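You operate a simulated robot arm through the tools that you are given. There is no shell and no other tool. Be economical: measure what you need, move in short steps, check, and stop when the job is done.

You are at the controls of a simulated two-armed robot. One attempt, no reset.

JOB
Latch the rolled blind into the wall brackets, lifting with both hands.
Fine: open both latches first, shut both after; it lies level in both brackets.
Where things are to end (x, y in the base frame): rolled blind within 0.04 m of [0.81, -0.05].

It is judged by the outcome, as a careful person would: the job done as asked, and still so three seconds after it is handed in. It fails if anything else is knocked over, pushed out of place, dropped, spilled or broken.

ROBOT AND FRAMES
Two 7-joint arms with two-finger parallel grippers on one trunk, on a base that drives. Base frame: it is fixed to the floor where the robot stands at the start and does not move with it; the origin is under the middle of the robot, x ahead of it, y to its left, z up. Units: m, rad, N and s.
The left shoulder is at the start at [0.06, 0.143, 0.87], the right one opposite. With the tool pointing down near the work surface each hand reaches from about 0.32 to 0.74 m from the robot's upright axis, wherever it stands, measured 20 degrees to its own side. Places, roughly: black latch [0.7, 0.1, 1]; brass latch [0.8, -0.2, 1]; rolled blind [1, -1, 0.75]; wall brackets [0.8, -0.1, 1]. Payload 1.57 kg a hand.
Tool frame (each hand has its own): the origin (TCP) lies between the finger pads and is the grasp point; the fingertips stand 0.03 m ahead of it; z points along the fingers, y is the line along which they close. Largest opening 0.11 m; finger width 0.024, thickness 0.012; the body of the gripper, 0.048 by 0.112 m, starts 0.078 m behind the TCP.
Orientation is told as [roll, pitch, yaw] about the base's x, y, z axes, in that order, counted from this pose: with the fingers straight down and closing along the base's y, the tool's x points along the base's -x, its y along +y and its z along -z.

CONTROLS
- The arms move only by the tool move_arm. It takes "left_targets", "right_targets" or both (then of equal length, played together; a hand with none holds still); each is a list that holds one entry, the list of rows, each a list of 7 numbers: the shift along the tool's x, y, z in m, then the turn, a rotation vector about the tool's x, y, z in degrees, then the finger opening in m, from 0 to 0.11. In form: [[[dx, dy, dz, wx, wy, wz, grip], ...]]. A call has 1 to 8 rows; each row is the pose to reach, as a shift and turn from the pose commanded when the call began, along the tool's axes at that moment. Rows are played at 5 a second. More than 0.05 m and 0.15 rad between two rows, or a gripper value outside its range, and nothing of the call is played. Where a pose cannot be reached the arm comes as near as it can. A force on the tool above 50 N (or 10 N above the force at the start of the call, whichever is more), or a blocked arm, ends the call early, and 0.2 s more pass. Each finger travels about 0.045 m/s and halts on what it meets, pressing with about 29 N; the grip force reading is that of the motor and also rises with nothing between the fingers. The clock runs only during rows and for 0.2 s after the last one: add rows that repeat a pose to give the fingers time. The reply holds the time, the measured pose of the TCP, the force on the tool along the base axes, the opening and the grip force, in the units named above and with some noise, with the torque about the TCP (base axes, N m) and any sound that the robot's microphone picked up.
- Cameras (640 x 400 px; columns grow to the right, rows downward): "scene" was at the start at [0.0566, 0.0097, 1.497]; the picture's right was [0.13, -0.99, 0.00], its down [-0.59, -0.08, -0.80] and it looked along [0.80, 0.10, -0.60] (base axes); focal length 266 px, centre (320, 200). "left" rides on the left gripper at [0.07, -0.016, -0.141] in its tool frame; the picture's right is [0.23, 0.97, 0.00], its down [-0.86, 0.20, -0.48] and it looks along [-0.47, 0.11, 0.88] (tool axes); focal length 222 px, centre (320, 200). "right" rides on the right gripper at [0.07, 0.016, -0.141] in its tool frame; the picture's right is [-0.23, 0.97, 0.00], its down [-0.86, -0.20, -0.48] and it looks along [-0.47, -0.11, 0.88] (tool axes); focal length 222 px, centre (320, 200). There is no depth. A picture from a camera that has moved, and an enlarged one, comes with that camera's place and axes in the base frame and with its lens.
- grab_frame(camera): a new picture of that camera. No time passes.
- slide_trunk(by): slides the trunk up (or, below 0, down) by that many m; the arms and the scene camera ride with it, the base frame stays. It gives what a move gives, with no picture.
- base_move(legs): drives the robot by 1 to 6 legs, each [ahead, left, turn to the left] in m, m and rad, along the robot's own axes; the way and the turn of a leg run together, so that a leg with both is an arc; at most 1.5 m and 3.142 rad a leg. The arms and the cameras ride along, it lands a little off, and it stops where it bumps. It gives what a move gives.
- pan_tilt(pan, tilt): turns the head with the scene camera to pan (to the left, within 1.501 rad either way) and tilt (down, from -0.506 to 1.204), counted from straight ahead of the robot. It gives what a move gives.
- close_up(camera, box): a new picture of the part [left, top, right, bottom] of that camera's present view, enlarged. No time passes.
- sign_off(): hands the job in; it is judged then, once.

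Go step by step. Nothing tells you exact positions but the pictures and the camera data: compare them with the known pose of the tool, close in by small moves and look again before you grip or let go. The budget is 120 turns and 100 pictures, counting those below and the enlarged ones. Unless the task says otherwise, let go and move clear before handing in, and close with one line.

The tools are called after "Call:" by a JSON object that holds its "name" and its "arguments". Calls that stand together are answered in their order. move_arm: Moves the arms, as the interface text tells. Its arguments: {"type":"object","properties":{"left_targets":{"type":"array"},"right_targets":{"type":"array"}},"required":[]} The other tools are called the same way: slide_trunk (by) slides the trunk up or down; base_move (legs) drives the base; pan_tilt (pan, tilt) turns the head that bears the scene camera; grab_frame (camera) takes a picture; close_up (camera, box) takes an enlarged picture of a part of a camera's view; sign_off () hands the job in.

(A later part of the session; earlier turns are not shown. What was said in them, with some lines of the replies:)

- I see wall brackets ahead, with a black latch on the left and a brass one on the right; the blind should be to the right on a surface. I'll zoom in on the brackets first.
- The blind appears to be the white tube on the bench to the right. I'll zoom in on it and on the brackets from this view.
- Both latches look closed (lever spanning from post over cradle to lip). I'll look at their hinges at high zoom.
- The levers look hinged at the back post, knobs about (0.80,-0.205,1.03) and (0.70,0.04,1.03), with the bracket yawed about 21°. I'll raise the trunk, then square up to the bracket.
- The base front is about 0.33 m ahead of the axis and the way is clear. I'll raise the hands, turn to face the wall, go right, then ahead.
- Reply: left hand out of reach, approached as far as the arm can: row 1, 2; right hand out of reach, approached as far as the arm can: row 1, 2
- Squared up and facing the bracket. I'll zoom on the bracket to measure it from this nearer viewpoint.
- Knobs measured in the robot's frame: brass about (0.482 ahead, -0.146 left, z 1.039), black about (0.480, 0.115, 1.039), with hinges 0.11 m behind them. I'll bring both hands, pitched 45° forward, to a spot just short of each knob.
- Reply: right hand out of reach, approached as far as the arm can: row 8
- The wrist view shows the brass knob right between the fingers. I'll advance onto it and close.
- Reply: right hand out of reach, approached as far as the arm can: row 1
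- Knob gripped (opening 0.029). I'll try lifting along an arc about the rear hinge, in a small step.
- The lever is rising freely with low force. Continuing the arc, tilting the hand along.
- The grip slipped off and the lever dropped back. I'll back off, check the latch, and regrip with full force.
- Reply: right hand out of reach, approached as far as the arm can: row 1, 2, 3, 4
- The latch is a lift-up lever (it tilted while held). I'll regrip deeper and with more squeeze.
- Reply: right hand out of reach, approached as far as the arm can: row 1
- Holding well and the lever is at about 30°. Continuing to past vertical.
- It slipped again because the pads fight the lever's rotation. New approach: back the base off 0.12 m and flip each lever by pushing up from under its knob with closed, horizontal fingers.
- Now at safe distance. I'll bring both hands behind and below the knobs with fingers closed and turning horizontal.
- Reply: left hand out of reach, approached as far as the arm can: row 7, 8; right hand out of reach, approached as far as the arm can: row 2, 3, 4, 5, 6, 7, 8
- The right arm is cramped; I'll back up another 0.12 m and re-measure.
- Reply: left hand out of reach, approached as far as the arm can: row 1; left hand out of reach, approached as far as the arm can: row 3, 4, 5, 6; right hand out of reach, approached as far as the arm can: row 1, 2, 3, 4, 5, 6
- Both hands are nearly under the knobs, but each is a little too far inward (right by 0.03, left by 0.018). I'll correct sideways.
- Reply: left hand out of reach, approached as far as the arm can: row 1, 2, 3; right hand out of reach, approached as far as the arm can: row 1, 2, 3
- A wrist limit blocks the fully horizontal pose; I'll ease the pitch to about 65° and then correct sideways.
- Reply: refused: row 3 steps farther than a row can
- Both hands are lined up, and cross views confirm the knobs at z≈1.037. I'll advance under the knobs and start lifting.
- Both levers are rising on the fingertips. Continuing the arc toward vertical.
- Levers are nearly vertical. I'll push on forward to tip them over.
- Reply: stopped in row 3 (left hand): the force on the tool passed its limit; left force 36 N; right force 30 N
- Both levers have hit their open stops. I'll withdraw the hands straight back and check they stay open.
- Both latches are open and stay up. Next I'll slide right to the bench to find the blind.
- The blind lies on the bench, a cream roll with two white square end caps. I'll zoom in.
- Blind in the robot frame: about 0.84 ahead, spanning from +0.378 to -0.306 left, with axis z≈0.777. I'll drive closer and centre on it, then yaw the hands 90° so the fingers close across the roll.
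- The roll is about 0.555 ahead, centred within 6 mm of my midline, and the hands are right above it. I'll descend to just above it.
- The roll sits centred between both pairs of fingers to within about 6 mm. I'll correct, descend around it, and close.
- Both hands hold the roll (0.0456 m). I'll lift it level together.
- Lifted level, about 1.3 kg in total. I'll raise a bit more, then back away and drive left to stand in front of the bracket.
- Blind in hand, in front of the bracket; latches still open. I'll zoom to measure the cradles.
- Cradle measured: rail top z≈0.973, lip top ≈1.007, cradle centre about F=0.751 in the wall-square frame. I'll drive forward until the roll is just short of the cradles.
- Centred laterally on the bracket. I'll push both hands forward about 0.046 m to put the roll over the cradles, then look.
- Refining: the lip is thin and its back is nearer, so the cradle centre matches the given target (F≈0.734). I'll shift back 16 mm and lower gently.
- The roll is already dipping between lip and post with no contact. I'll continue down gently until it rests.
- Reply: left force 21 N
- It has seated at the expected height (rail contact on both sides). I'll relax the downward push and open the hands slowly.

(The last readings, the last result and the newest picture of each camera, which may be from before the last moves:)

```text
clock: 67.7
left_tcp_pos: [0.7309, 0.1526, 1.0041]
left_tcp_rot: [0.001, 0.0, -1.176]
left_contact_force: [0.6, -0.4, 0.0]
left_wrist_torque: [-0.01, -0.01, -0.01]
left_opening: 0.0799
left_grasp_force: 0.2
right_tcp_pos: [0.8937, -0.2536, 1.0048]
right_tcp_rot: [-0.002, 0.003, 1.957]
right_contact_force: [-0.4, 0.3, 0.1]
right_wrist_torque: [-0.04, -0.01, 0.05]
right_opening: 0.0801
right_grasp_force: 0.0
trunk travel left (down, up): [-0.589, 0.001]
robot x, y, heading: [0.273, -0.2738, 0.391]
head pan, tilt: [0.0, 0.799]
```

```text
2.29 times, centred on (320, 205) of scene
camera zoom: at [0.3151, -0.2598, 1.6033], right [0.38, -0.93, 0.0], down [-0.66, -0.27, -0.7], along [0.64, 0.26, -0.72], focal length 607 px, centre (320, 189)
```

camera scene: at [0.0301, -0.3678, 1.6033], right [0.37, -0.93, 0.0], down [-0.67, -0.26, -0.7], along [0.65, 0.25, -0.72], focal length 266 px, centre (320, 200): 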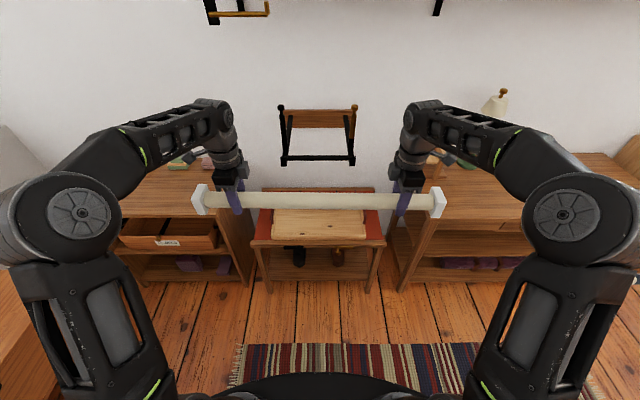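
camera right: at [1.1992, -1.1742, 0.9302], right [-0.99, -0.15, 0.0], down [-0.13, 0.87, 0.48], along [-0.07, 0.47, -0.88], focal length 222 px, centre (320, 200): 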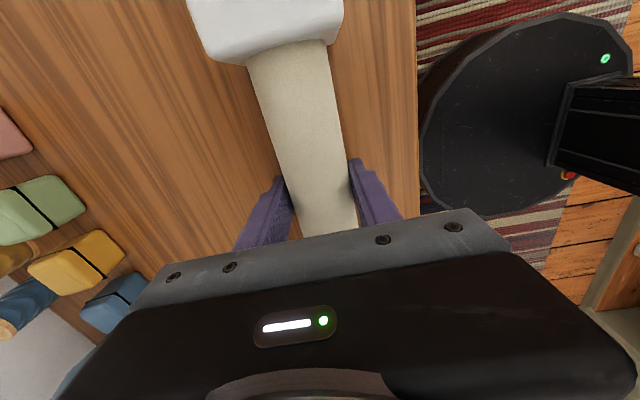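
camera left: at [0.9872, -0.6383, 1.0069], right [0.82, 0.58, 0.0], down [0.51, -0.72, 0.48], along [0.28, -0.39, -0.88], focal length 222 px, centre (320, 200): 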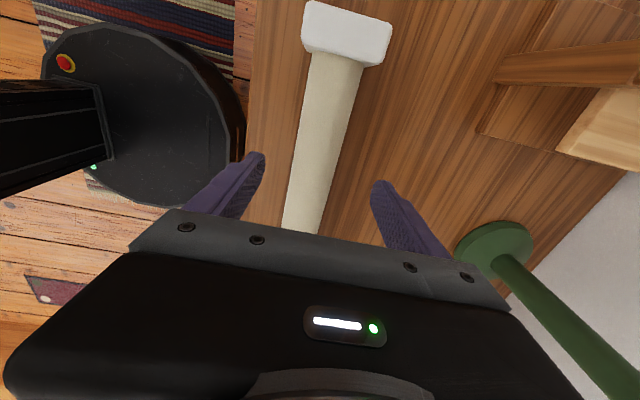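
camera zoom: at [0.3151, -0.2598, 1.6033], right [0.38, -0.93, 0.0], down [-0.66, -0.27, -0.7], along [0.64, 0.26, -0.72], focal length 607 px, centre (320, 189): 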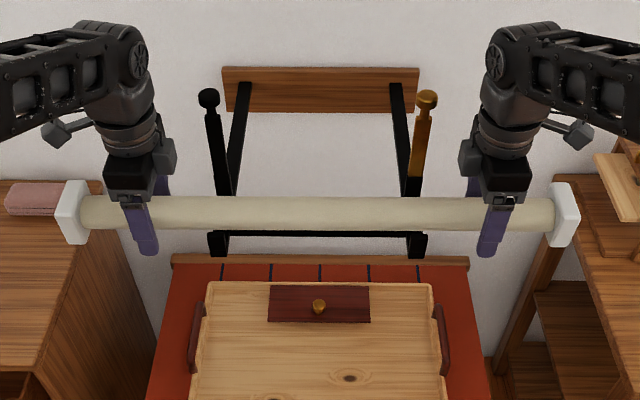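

Blind is released and sits level in both cradles. I'll raise the hands clear, back off, and turn the hands back to straight.

Call:
{"name": "move_arm", "arguments": {"right_targets": [[[0, 0, -0.03, 0, 0, 0, 0.08], [0, 0, -0.06, 0, 0, 0, 0.08], [0, 0, -0.09, 0, 0, 0, 0.08]]], "left_targets": [[[0, 0, -0.03, 0, 0, 0, 0.08], [0, 0, -0.06, 0, 0, 0, 0.08], [0, 0, -0.09, 0, 0, 0, 0.08]]]}}

Call:
{"name": "base_move", "arguments": {"legs": [[-0.17, 0, -0.01]]}}

Call:
{"name": "move_arm", "arguments": {"right_targets": [[[0, 0, 0, 0, 0, 8, 0.06], [0, 0, 0, 0, 0, 16, 0.06], [0, 0, 0, 0, 0, 24, 0.06], [0, 0, 0, 0, 0, 32, 0.06], [0, 0, 0, 0, 0, 40, 0.06], [0, 0, 0, 0, 0, 48, 0.06], [0, 0, 0, 0, 0, 56, 0.06], [0, 0, 0, 0, 0, 64, 0.06]]], "left_targets": [[[0, 0, 0, 0, 0, -8, 0.06], [0, 0, 0, 0, 0, -16, 0.06], [0, 0, 0, 0, 0, -24, 0.06], [0, 0, 0, 0, 0, -32, 0.06], [0, 0, 0, 0, 0, -40, 0.06], [0, 0, 0, 0, 0, -48, 0.06], [0, 0, 0, 0, 0, -56, 0.06], [0, 0, 0, 0, 0, -64, 0.06]]]}}

Call:
{"name": "move_arm", "arguments": {"right_targets": [[[0, 0, 0, 0, 0, 8, 0.06], [0, 0, 0, 0, 0, 16, 0.06], [0, 0, 0, 0, 0, 24, 0.06], [0, 0, 0, 0, 0, 26, 0.06]]], "left_targets": [[[0, 0, 0, 0, 0, -8, 0.06], [0, 0, 0, 0, 0, -16, 0.06], [0, 0, 0, 0, 0, -24, 0.06], [0, 0, 0, 0, 0, -26, 0.06]]]}}

Call:
{"name": "grab_frame", "arguments": {"camera": "scene"}}

```text
clock: 68.5
left_tcp_pos: [0.7305, 0.1504, 1.0966]
left_tcp_rot: [-0.001, 0.0, -1.177]
left_contact_force: [-1.2, -0.3, 0.6]
left_wrist_torque: [0.0, -0.02, 0.01]
left_opening: 0.0801
left_grasp_force: 0.1
right_tcp_pos: [0.8936, -0.2533, 1.0951]
right_tcp_rot: [-0.003, -0.001, 1.956]
right_contact_force: [0.0, 0.4, 1.1]
right_wrist_torque: [0.01, -0.01, 0.0]
right_opening: 0.0802
right_grasp_force: 0.1
trunk travel left (down, up): [-0.589, 0.001]
robot x, y, heading: [0.2711, -0.2787, 0.389]
head pan, tilt: [0.0, 0.799]
```

```text
clock: 69.9
left_tcp_pos: [0.5778, 0.0832, 1.0959]
left_tcp_rot: [0.002, 0.0, -1.188]
left_contact_force: [0.3, -0.5, -1.4]
left_wrist_torque: [0.04, -0.03, 0.02]
left_opening: 0.0798
left_grasp_force: 0.2
right_tcp_pos: [0.738, -0.3224, 1.0939]
right_tcp_rot: [-0.004, 0.0, 1.947]
right_contact_force: [-0.5, -1.3, -0.4]
right_wrist_torque: [0.02, -0.02, 0.01]
right_opening: 0.0799
right_grasp_force: 0.1
trunk travel left (down, up): [-0.589, 0.001]
robot x, y, heading: [0.1126, -0.3392, 0.38]
head pan, tilt: [0.0, 0.799]
```

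```text
clock: 71.7
left_tcp_pos: [0.5789, 0.0833, 1.096]
left_tcp_rot: [0.002, -0.002, -0.068]
left_contact_force: [0.1, -0.2, -0.3]
left_wrist_torque: [0.01, 0.01, -0.03]
left_opening: 0.0603
left_grasp_force: 0.0
right_tcp_pos: [0.7385, -0.3221, 1.0926]
right_tcp_rot: [-0.005, -0.003, 0.826]
right_contact_force: [0.1, 0.4, -0.3]
right_wrist_torque: [0.0, -0.01, 0.01]
right_opening: 0.06
right_grasp_force: 0.1
trunk travel left (down, up): [-0.589, 0.001]
robot x, y, heading: [0.1145, -0.34, 0.383]
head pan, tilt: [0.0, 0.799]
```

```text
clock: 72.7
left_tcp_pos: [0.5795, 0.0848, 1.0953]
left_tcp_rot: [0.001, -0.002, 0.384]
left_contact_force: [0.1, -0.3, -0.9]
left_wrist_torque: [0.03, 0.0, -0.01]
left_opening: 0.06
left_grasp_force: 0.1
right_tcp_pos: [0.7393, -0.3218, 1.0928]
right_tcp_rot: [-0.002, -0.003, 0.373]
right_contact_force: [0.3, 0.7, 0.9]
right_wrist_torque: [0.0, -0.01, 0.01]
right_opening: 0.0603
right_grasp_force: 0.1
trunk travel left (down, up): [-0.589, 0.001]
robot x, y, heading: [0.1141, -0.338, 0.379]
head pan, tilt: [0.0, 0.799]
```

```text
38 pictures are left
camera scene: at [0.1591, -0.3236, 1.6033], right [0.37, -0.93, 0.0], down [-0.67, -0.27, -0.7], along [0.65, 0.26, -0.72], focal length 266 px, centre (320, 200)
```

scene: 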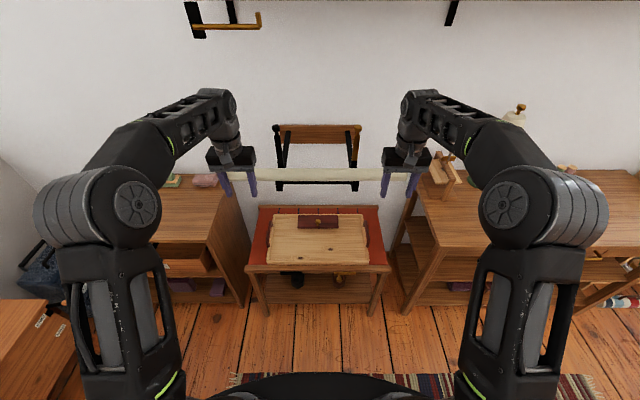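

Call:
{"name": "close_up", "arguments": {"camera": "scene", "box": [262, 112, 374, 200]}}

```text
4.55 times, centred on (318, 156) of scene
camera zoom: at [0.1591, -0.3236, 1.6033], right [0.37, -0.93, 0.0], down [-0.67, -0.27, -0.7], along [0.65, 0.26, -0.72], focal length 1208 px, centre (329, 400)
```

zoom: 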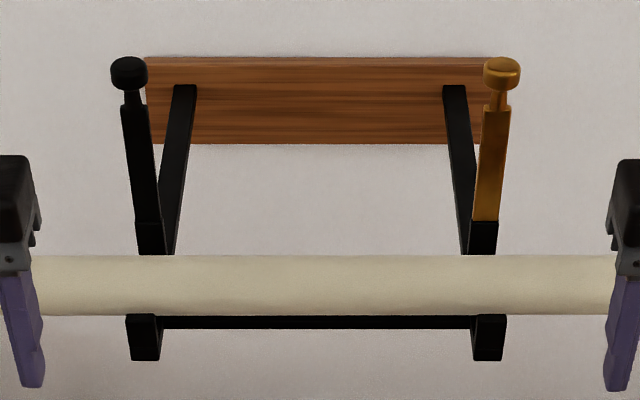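

Knobs (open) are at about F 0.794, z 1.15, leaning about 15° past vertical. I'll pitch the hands forward and bring them in front of the levers.

Call:
{"name": "move_arm", "arguments": {"right_targets": [[[0, 0.0116, 0, 0, -7.5, 0, 0.06], [0, 0.0231, 0, 0, -15, 0, 0.06], [0, 0.0347, 0, 0, -22.5, 0, 0.06], [0, 0.0463, -0.015, 0, -30, 0, 0.06], [-0.02, 0.0578, -0.03, 0, -37.5, 0, 0.06], [-0.05, 0.0694, -0.045, 0, -45, 0, 0.06], [-0.08, 0.0809, -0.06, 0, -52.5, 0, 0.06], [-0.11, 0.0925, -0.07, 0, -60, 0, 0.06]]], "left_targets": [[[0, -0.0104, 0, 0, -7.5, 0, 0.06], [0, -0.0209, 0, 0, -15, 0, 0.06], [0, -0.0313, 0, 0, -22.5, 0, 0.06], [0, -0.0417, -0.015, 0, -30, 0, 0.06], [-0.02, -0.0521, -0.03, 0, -37.5, 0, 0.06], [-0.05, -0.0626, -0.045, 0, -45, 0, 0.06], [-0.08, -0.073, -0.06, 0, -52.5, 0, 0.06], [-0.11, -0.0834, -0.07, 0, -60, 0, 0.06]]]}}

Call:
{"name": "grab_frame", "arguments": {"camera": "right"}}

Call:
{"name": "grab_frame", "arguments": {"camera": "left"}}

```text
clock: 74.5
left_tcp_pos: [0.713, 0.051, 1.163]
left_tcp_rot: [0.004, -1.045, 0.379]
left_contact_force: [0.8, 0.1, 0.3]
left_wrist_torque: [-0.05, 0.01, 0.0]
left_opening: 0.06
left_grasp_force: 0.2
right_tcp_pos: [0.8086, -0.1964, 1.162]
right_tcp_rot: [-0.005, -1.048, 0.381]
right_contact_force: [0.4, -0.5, -0.8]
right_wrist_torque: [-0.01, 0.0, 0.0]
right_opening: 0.0602
right_grasp_force: 0.0
trunk travel left (down, up): [-0.589, 0.001]
robot x, y, heading: [0.1131, -0.3408, 0.38]
head pan, tilt: [0.0, 0.799]
```

```text
36 pictures are left
camera right: at [0.6546, -0.2383, 1.1716], right [-0.25, 0.95, 0.19], down [0.08, -0.18, 0.98], along [0.96, 0.26, -0.03], focal length 222 px, centre (320, 200)
```

right: 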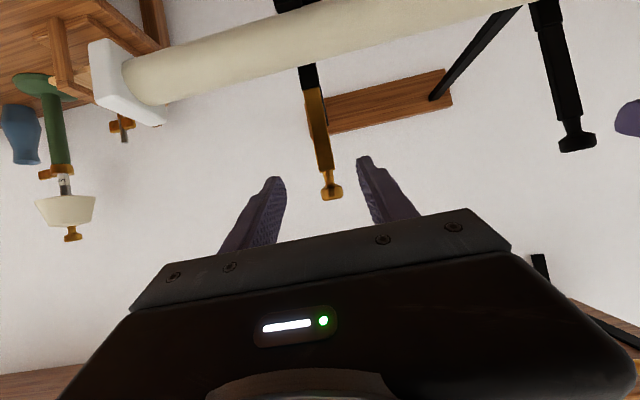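

```text
35 pictures are left
camera left: at [0.5733, -0.0234, 1.1738], right [-0.47, 0.86, -0.2], down [-0.06, 0.19, 0.98], along [0.88, 0.47, -0.04], focal length 222 px, centre (320, 200)
```

left: 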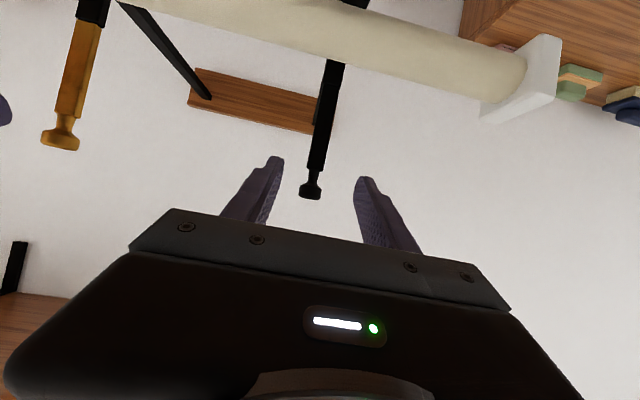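

Both levers are nicely between the fingers. I'll advance, close on them, and look.

Call:
{"name": "move_arm", "arguments": {"right_targets": [[[-0.0066, 0.001, 0.025, 0, 0, 0, 0.06], [-0.0132, 0.001, 0.05, 0, 0, 0, 0.06], [-0.0198, 0.001, 0.075, 0, 0, 0, 0.06], [-0.0264, 0.001, 0.0997, 0, 0, 0, 0.06], [-0.0264, 0.001, 0.0997, 0, 0, 0, 0.04], [-0.0264, 0.001, 0.0997, 0, 0, 0, 0.02], [-0.0264, 0.001, 0.0997, 0, 0, 0, 0.015], [-0.0264, 0.001, 0.0997, 0, 0, 0, 0.015]]], "left_targets": [[[-0.006, -0.001, 0.0245, 0, 0, 0, 0.06], [-0.012, -0.001, 0.049, 0, 0, 0, 0.06], [-0.018, -0.001, 0.0735, 0, 0, 0, 0.06], [-0.0241, -0.001, 0.0977, 0, 0, 0, 0.06], [-0.0241, -0.001, 0.0977, 0, 0, 0, 0.04], [-0.0241, -0.001, 0.0977, 0, 0, 0, 0.02], [-0.0241, -0.001, 0.0977, 0, 0, 0, 0.015], [-0.0241, -0.001, 0.0977, 0, 0, 0, 0.015]]]}}

Call:
{"name": "grab_frame", "arguments": {"camera": "right"}}

Call:
{"name": "grab_frame", "arguments": {"camera": "left"}}

```text
clock: 76.3
left_tcp_pos: [0.8004, 0.0857, 1.1357]
left_tcp_rot: [-0.001, -1.049, 0.383]
left_contact_force: [0.7, 2.8, -0.6]
left_wrist_torque: [-0.12, -0.23, -0.11]
left_opening: 0.0196
left_grasp_force: 24.0
right_tcp_pos: [0.8998, -0.1563, 1.1359]
right_tcp_rot: [-0.003, -1.049, 0.379]
right_contact_force: [-0.4, 3.6, 0.0]
right_wrist_torque: [0.25, 0.01, 0.08]
right_opening: 0.0194
right_grasp_force: 24.7
trunk travel left (down, up): [-0.589, 0.001]
robot x, y, heading: [0.111, -0.3373, 0.383]
head pan, tilt: [0.0, 0.799]
```

```text
34 pictures are left
camera right: at [0.7475, -0.1984, 1.1456], right [-0.25, 0.95, 0.2], down [0.08, -0.18, 0.98], along [0.96, 0.26, -0.03], focal length 222 px, centre (320, 200)
```

right: 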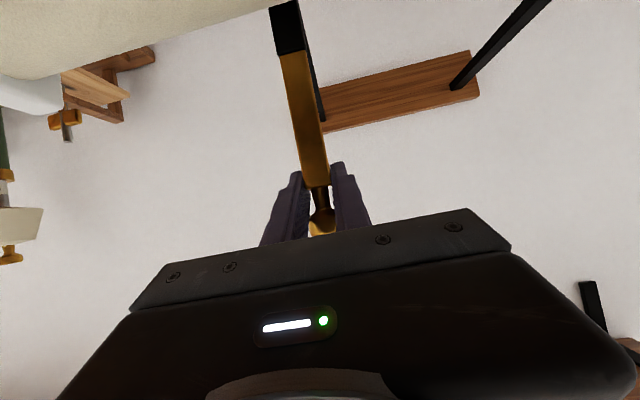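

```text
33 pictures are left
camera left: at [0.6616, 0.0104, 1.1462], right [-0.47, 0.86, -0.2], down [-0.06, 0.19, 0.98], along [0.88, 0.47, -0.04], focal length 222 px, centre (320, 200)
```

left: 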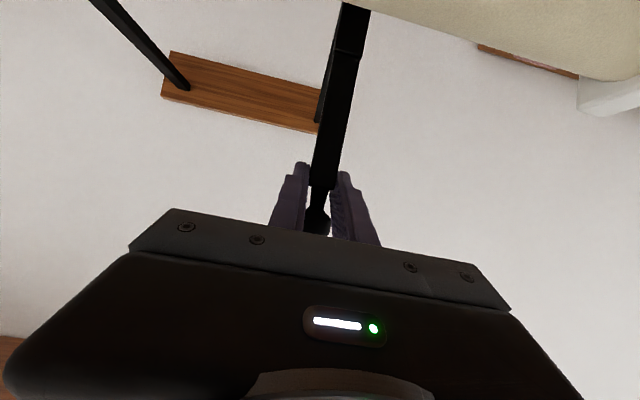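

Both levers are gripped by the neck. I'll draw them toward me along the arc.

Call:
{"name": "move_arm", "arguments": {"right_targets": [[[0.0055, 0, -0.0084, 0, 0, 0, 0.013], [0.0109, 0, -0.0168, 0, 0, 0, 0.013], [0.0185, 0, -0.024, 0, 0, 0, 0.013], [0.0261, 0, -0.0311, 0, 0, 0, 0.013], [0.0363, 0, -0.0368, 0, 0, 0, 0.013], [0.0465, 0, -0.0425, 0, 0, 0, 0.013]]], "left_targets": [[[0.0055, 0, -0.0084, 0, 0, 0, 0.013], [0.0109, 0, -0.0168, 0, 0, 0, 0.013], [0.0185, 0, -0.024, 0, 0, 0, 0.013], [0.0261, 0, -0.0311, 0, 0, 0, 0.013], [0.0363, 0, -0.0368, 0, 0, 0, 0.013], [0.0465, 0, -0.0425, 0, 0, 0, 0.013]]]}}

Call:
{"name": "grab_frame", "arguments": {"camera": "right"}}

Call:
{"name": "grab_frame", "arguments": {"camera": "left"}}

```text
clock: 77.7
left_tcp_pos: [0.7456, 0.063, 1.1147]
left_tcp_rot: [-0.003, -1.042, 0.384]
left_contact_force: [2.1, 0.4, -2.5]
left_wrist_torque: [-0.01, -0.06, 0.01]
left_opening: 0.0201
left_grasp_force: 13.3
right_tcp_pos: [0.845, -0.1781, 1.1165]
right_tcp_rot: [-0.004, -1.048, 0.382]
right_contact_force: [7.2, 10.8, 0.4]
right_wrist_torque: [0.63, -0.64, 0.3]
right_opening: 0.0198
right_grasp_force: 33.6
trunk travel left (down, up): [-0.589, 0.001]
robot x, y, heading: [0.1106, -0.3376, 0.385]
head pan, tilt: [0.0, 0.799]
```

```text
32 pictures are left
camera right: at [0.6921, -0.2205, 1.1261], right [-0.25, 0.95, 0.19], down [0.08, -0.18, 0.98], along [0.96, 0.27, -0.04], focal length 222 px, centre (320, 200)
```

right: 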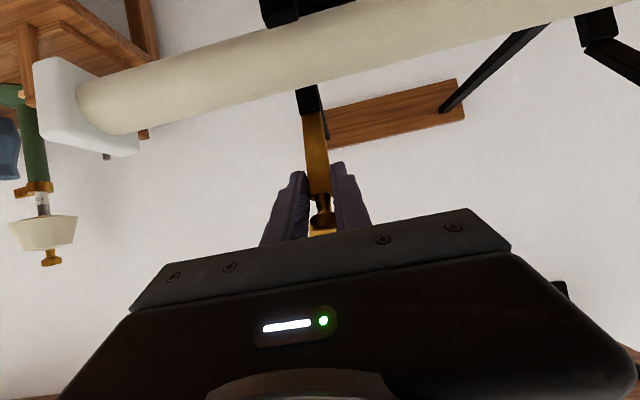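

```text
31 pictures are left
camera left: at [0.6063, -0.0116, 1.1261], right [-0.47, 0.86, -0.2], down [-0.06, 0.19, 0.98], along [0.88, 0.47, -0.04], focal length 222 px, centre (320, 200)
```

left: 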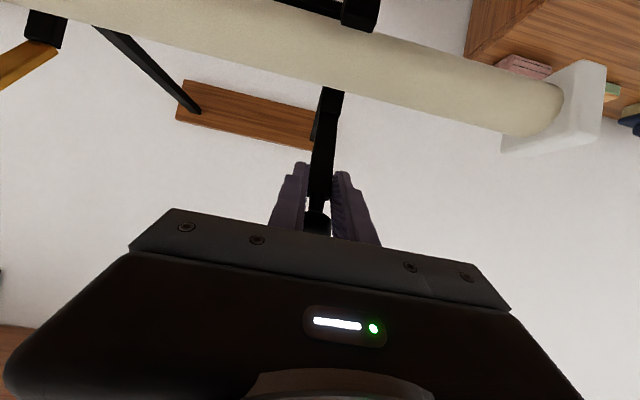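

Levers follow. I'll bring them lower and then open the fingers.

Call:
{"name": "move_arm", "arguments": {"right_targets": [[[0.014, 0, -0.005, 0, 0, 0, 0.013], [0.0284, 0, -0.0097, 0, 0, 0, 0.013], [0.041, 0, -0.0103, 0, 0, 0, 0.013], [0.0544, 0, -0.0108, 0, 0, 0, 0.013], [0.0544, 0, -0.0108, 0, 0, 0, 0.03], [0.0544, 0, -0.0108, 0, 0, 0, 0.05], [0.0544, 0, -0.0108, 0, 0, 0, 0.06], [0.0544, 0, -0.0108, 0, 0, 0, 0.06]]], "left_targets": [[[0.014, 0, -0.005, 0, 0, 0, 0.013], [0.0284, 0, -0.0097, 0, 0, 0, 0.013], [0.041, 0, -0.0103, 0, 0, 0, 0.013], [0.0544, 0, -0.0108, 0, 0, 0, 0.013], [0.0544, 0, -0.0108, 0, 0, 0, 0.03], [0.0544, 0, -0.0108, 0, 0, 0, 0.05], [0.0544, 0, -0.0108, 0, 0, 0, 0.06], [0.0544, 0, -0.0108, 0, 0, 0, 0.06]]]}}

Call:
{"name": "grab_frame", "arguments": {"camera": "right"}}

Call:
{"name": "grab_frame", "arguments": {"camera": "left"}}

```text
clock: 79.5
left_tcp_pos: [0.7115, 0.0473, 1.0776]
left_tcp_rot: [0.001, -1.048, 0.383]
left_contact_force: [-1.1, 0.1, 0.7]
left_wrist_torque: [-0.01, 0.0, -0.03]
left_opening: 0.0596
left_grasp_force: 0.0
right_tcp_pos: [0.8104, -0.1945, 1.0771]
right_tcp_rot: [-0.004, -1.048, 0.381]
right_contact_force: [0.4, -0.4, 0.7]
right_wrist_torque: [0.01, 0.01, 0.01]
right_opening: 0.0601
right_grasp_force: 0.1
trunk travel left (down, up): [-0.589, 0.001]
robot x, y, heading: [0.1101, -0.3378, 0.38]
head pan, tilt: [0.0, 0.799]
```

```text
30 pictures are left
camera right: at [0.657, -0.236, 1.0869], right [-0.25, 0.95, 0.19], down [0.08, -0.18, 0.98], along [0.96, 0.26, -0.03], focal length 222 px, centre (320, 200)
```

right: 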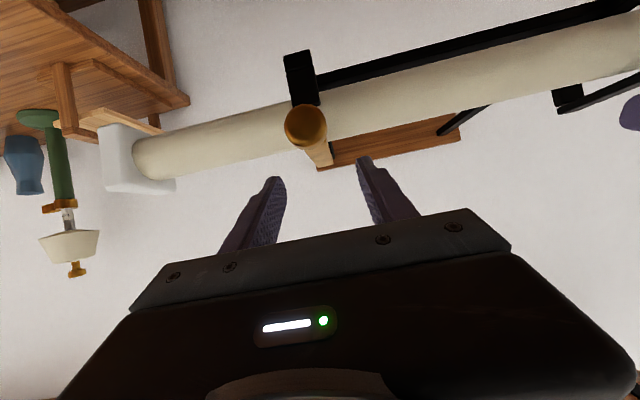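

```text
29 pictures are left
camera left: at [0.571, -0.0272, 1.0867], right [-0.47, 0.86, -0.2], down [-0.06, 0.19, 0.98], along [0.88, 0.47, -0.04], focal length 222 px, centre (320, 200)
```

left: 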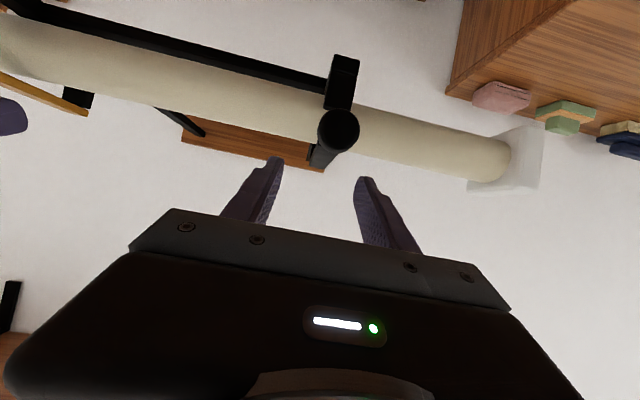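

Both latches have fallen shut over the roll. I'll pull the hands back and look from the side to verify they're fully down.

Call:
{"name": "move_arm", "arguments": {"right_targets": [[[0.0225, 0, -0.039, 0, 0, 0, 0.06], [0.045, 0, -0.078, 0, 0, 0, 0.04], [0.075, 0, -0.06, 0, -3, 0, 0.02], [0.1056, 0, -0.043, 0, -6, 0, 0.0]]], "left_targets": [[[0.0225, 0, -0.039, 0, 0, 0, 0.06], [0.045, 0, -0.078, 0, 0, 0, 0.04], [0.075, 0, -0.06, 0, -3, 0, 0.02], [0.1056, 0, -0.043, 0, -6, 0, 0.0]]]}}

Call:
{"name": "close_up", "arguments": {"camera": "left", "box": [0, 70, 240, 220]}}

Call:
{"name": "close_up", "arguments": {"camera": "right", "box": [400, 70, 640, 220]}}

Call:
{"name": "close_up", "arguments": {"camera": "scene", "box": [220, 110, 420, 235]}}

```text
clock: 80.5
left_tcp_pos: [0.6264, 0.0161, 1.0053]
left_tcp_rot: [-0.014, -1.155, 0.4]
left_contact_force: [-0.5, 0.0, 0.4]
left_wrist_torque: [0.0, 0.01, 0.04]
left_opening: 0.0
left_grasp_force: 3.4
right_tcp_pos: [0.7286, -0.229, 1.0079]
right_tcp_rot: [0.007, -1.157, 0.36]
right_contact_force: [-0.1, 0.9, -0.5]
right_wrist_torque: [0.01, 0.03, 0.01]
right_opening: 0.0001
right_grasp_force: 3.8
trunk travel left (down, up): [-0.589, 0.001]
robot x, y, heading: [0.1121, -0.3425, 0.382]
head pan, tilt: [0.0, 0.799]
```

```text
2.67 times, centred on (120, 145) of left
camera zoom: at [0.487, -0.0588, 0.9997], right [-0.45, 0.87, -0.21], down [-0.16, 0.15, 0.97], along [0.88, 0.48, 0.07], focal length 592 px, centre (853, 347)
```

zoom: 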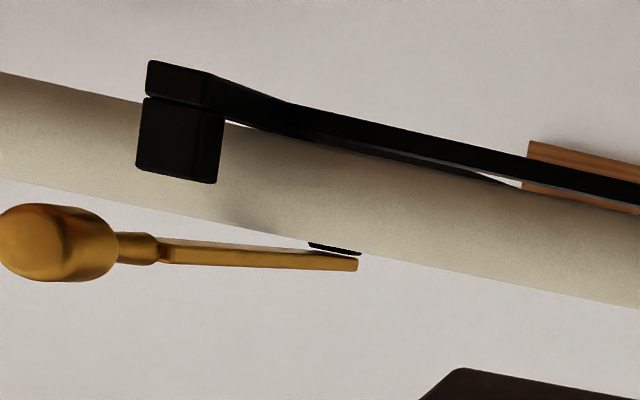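

```text
2.67 times, centred on (520, 145) of right
camera zoom: at [0.5761, -0.2701, 1.0011], right [-0.26, 0.94, 0.21], down [-0.02, -0.22, 0.97], along [0.96, 0.25, 0.07], focal length 592 px, centre (-213, 347)
```

zoom: 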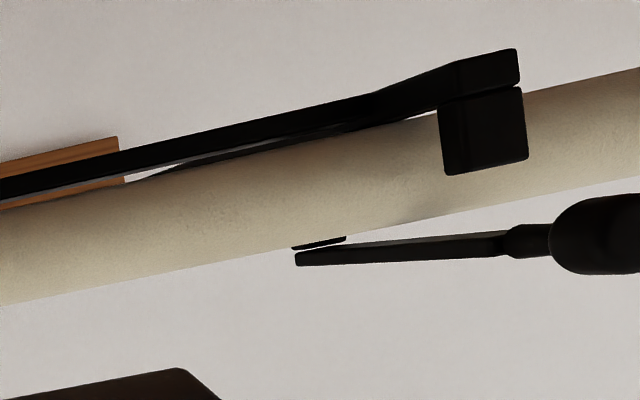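

```text
3.20 times, centred on (320, 172) of scene
camera zoom: at [0.1593, -0.3234, 1.6035], right [0.37, -0.93, 0.0], down [-0.67, -0.27, -0.7], along [0.65, 0.26, -0.72], focal length 850 px, centre (320, 288)
```

zoom: 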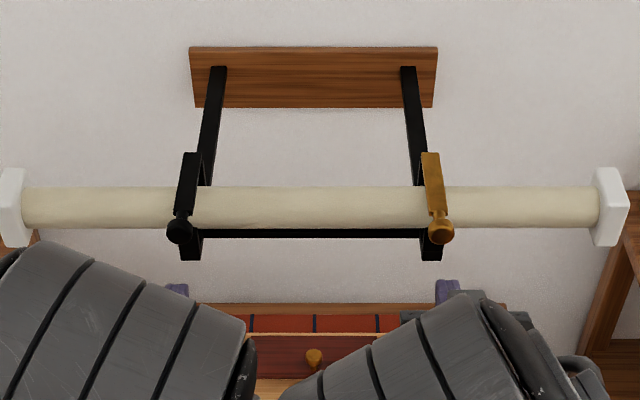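

Both latches are fully shut over the roll, which lies level and centred at about (0.81, -0.05). I'll back clear.

Call:
{"name": "base_move", "arguments": {"legs": [[-0.15, 0, 0]]}}

Call:
{"name": "grab_frame", "arguments": {"camera": "scene"}}

```text
clock: 81.9
left_tcp_pos: [0.4862, -0.0421, 1.0071]
left_tcp_rot: [-0.017, -1.156, 0.399]
left_contact_force: [-0.9, 0.5, 0.4]
left_wrist_torque: [-0.02, 0.04, 0.04]
left_opening: 0.0003
left_grasp_force: 21.0
right_tcp_pos: [0.5848, -0.2843, 1.0087]
right_tcp_rot: [0.007, -1.157, 0.366]
right_contact_force: [-0.3, -0.4, 0.2]
right_wrist_torque: [0.02, 0.03, 0.02]
right_opening: 0.0
right_grasp_force: 21.2
trunk travel left (down, up): [-0.589, 0.001]
robot x, y, heading: [-0.0301, -0.3992, 0.381]
head pan, tilt: [0.0, 0.799]
```

```text
25 pictures are left
camera scene: at [0.0166, -0.3804, 1.6034], right [0.37, -0.93, 0.0], down [-0.67, -0.26, -0.7], along [0.65, 0.26, -0.72], focal length 266 px, centre (320, 200)
```

scene: 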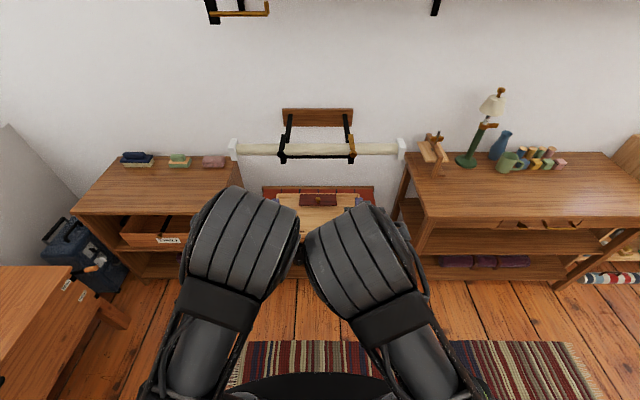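

The blind hangs level in both brackets with both latches shut, nothing else looks disturbed, and the hands are clear. Handing in.

Call:
{"name": "sign_off", "arguments": {}}

```text
The job is handed in.
```

The blind is latched level in both brackets at about (0.81, -0.05), lifted in with both hands; both latches were opened first and shut after.
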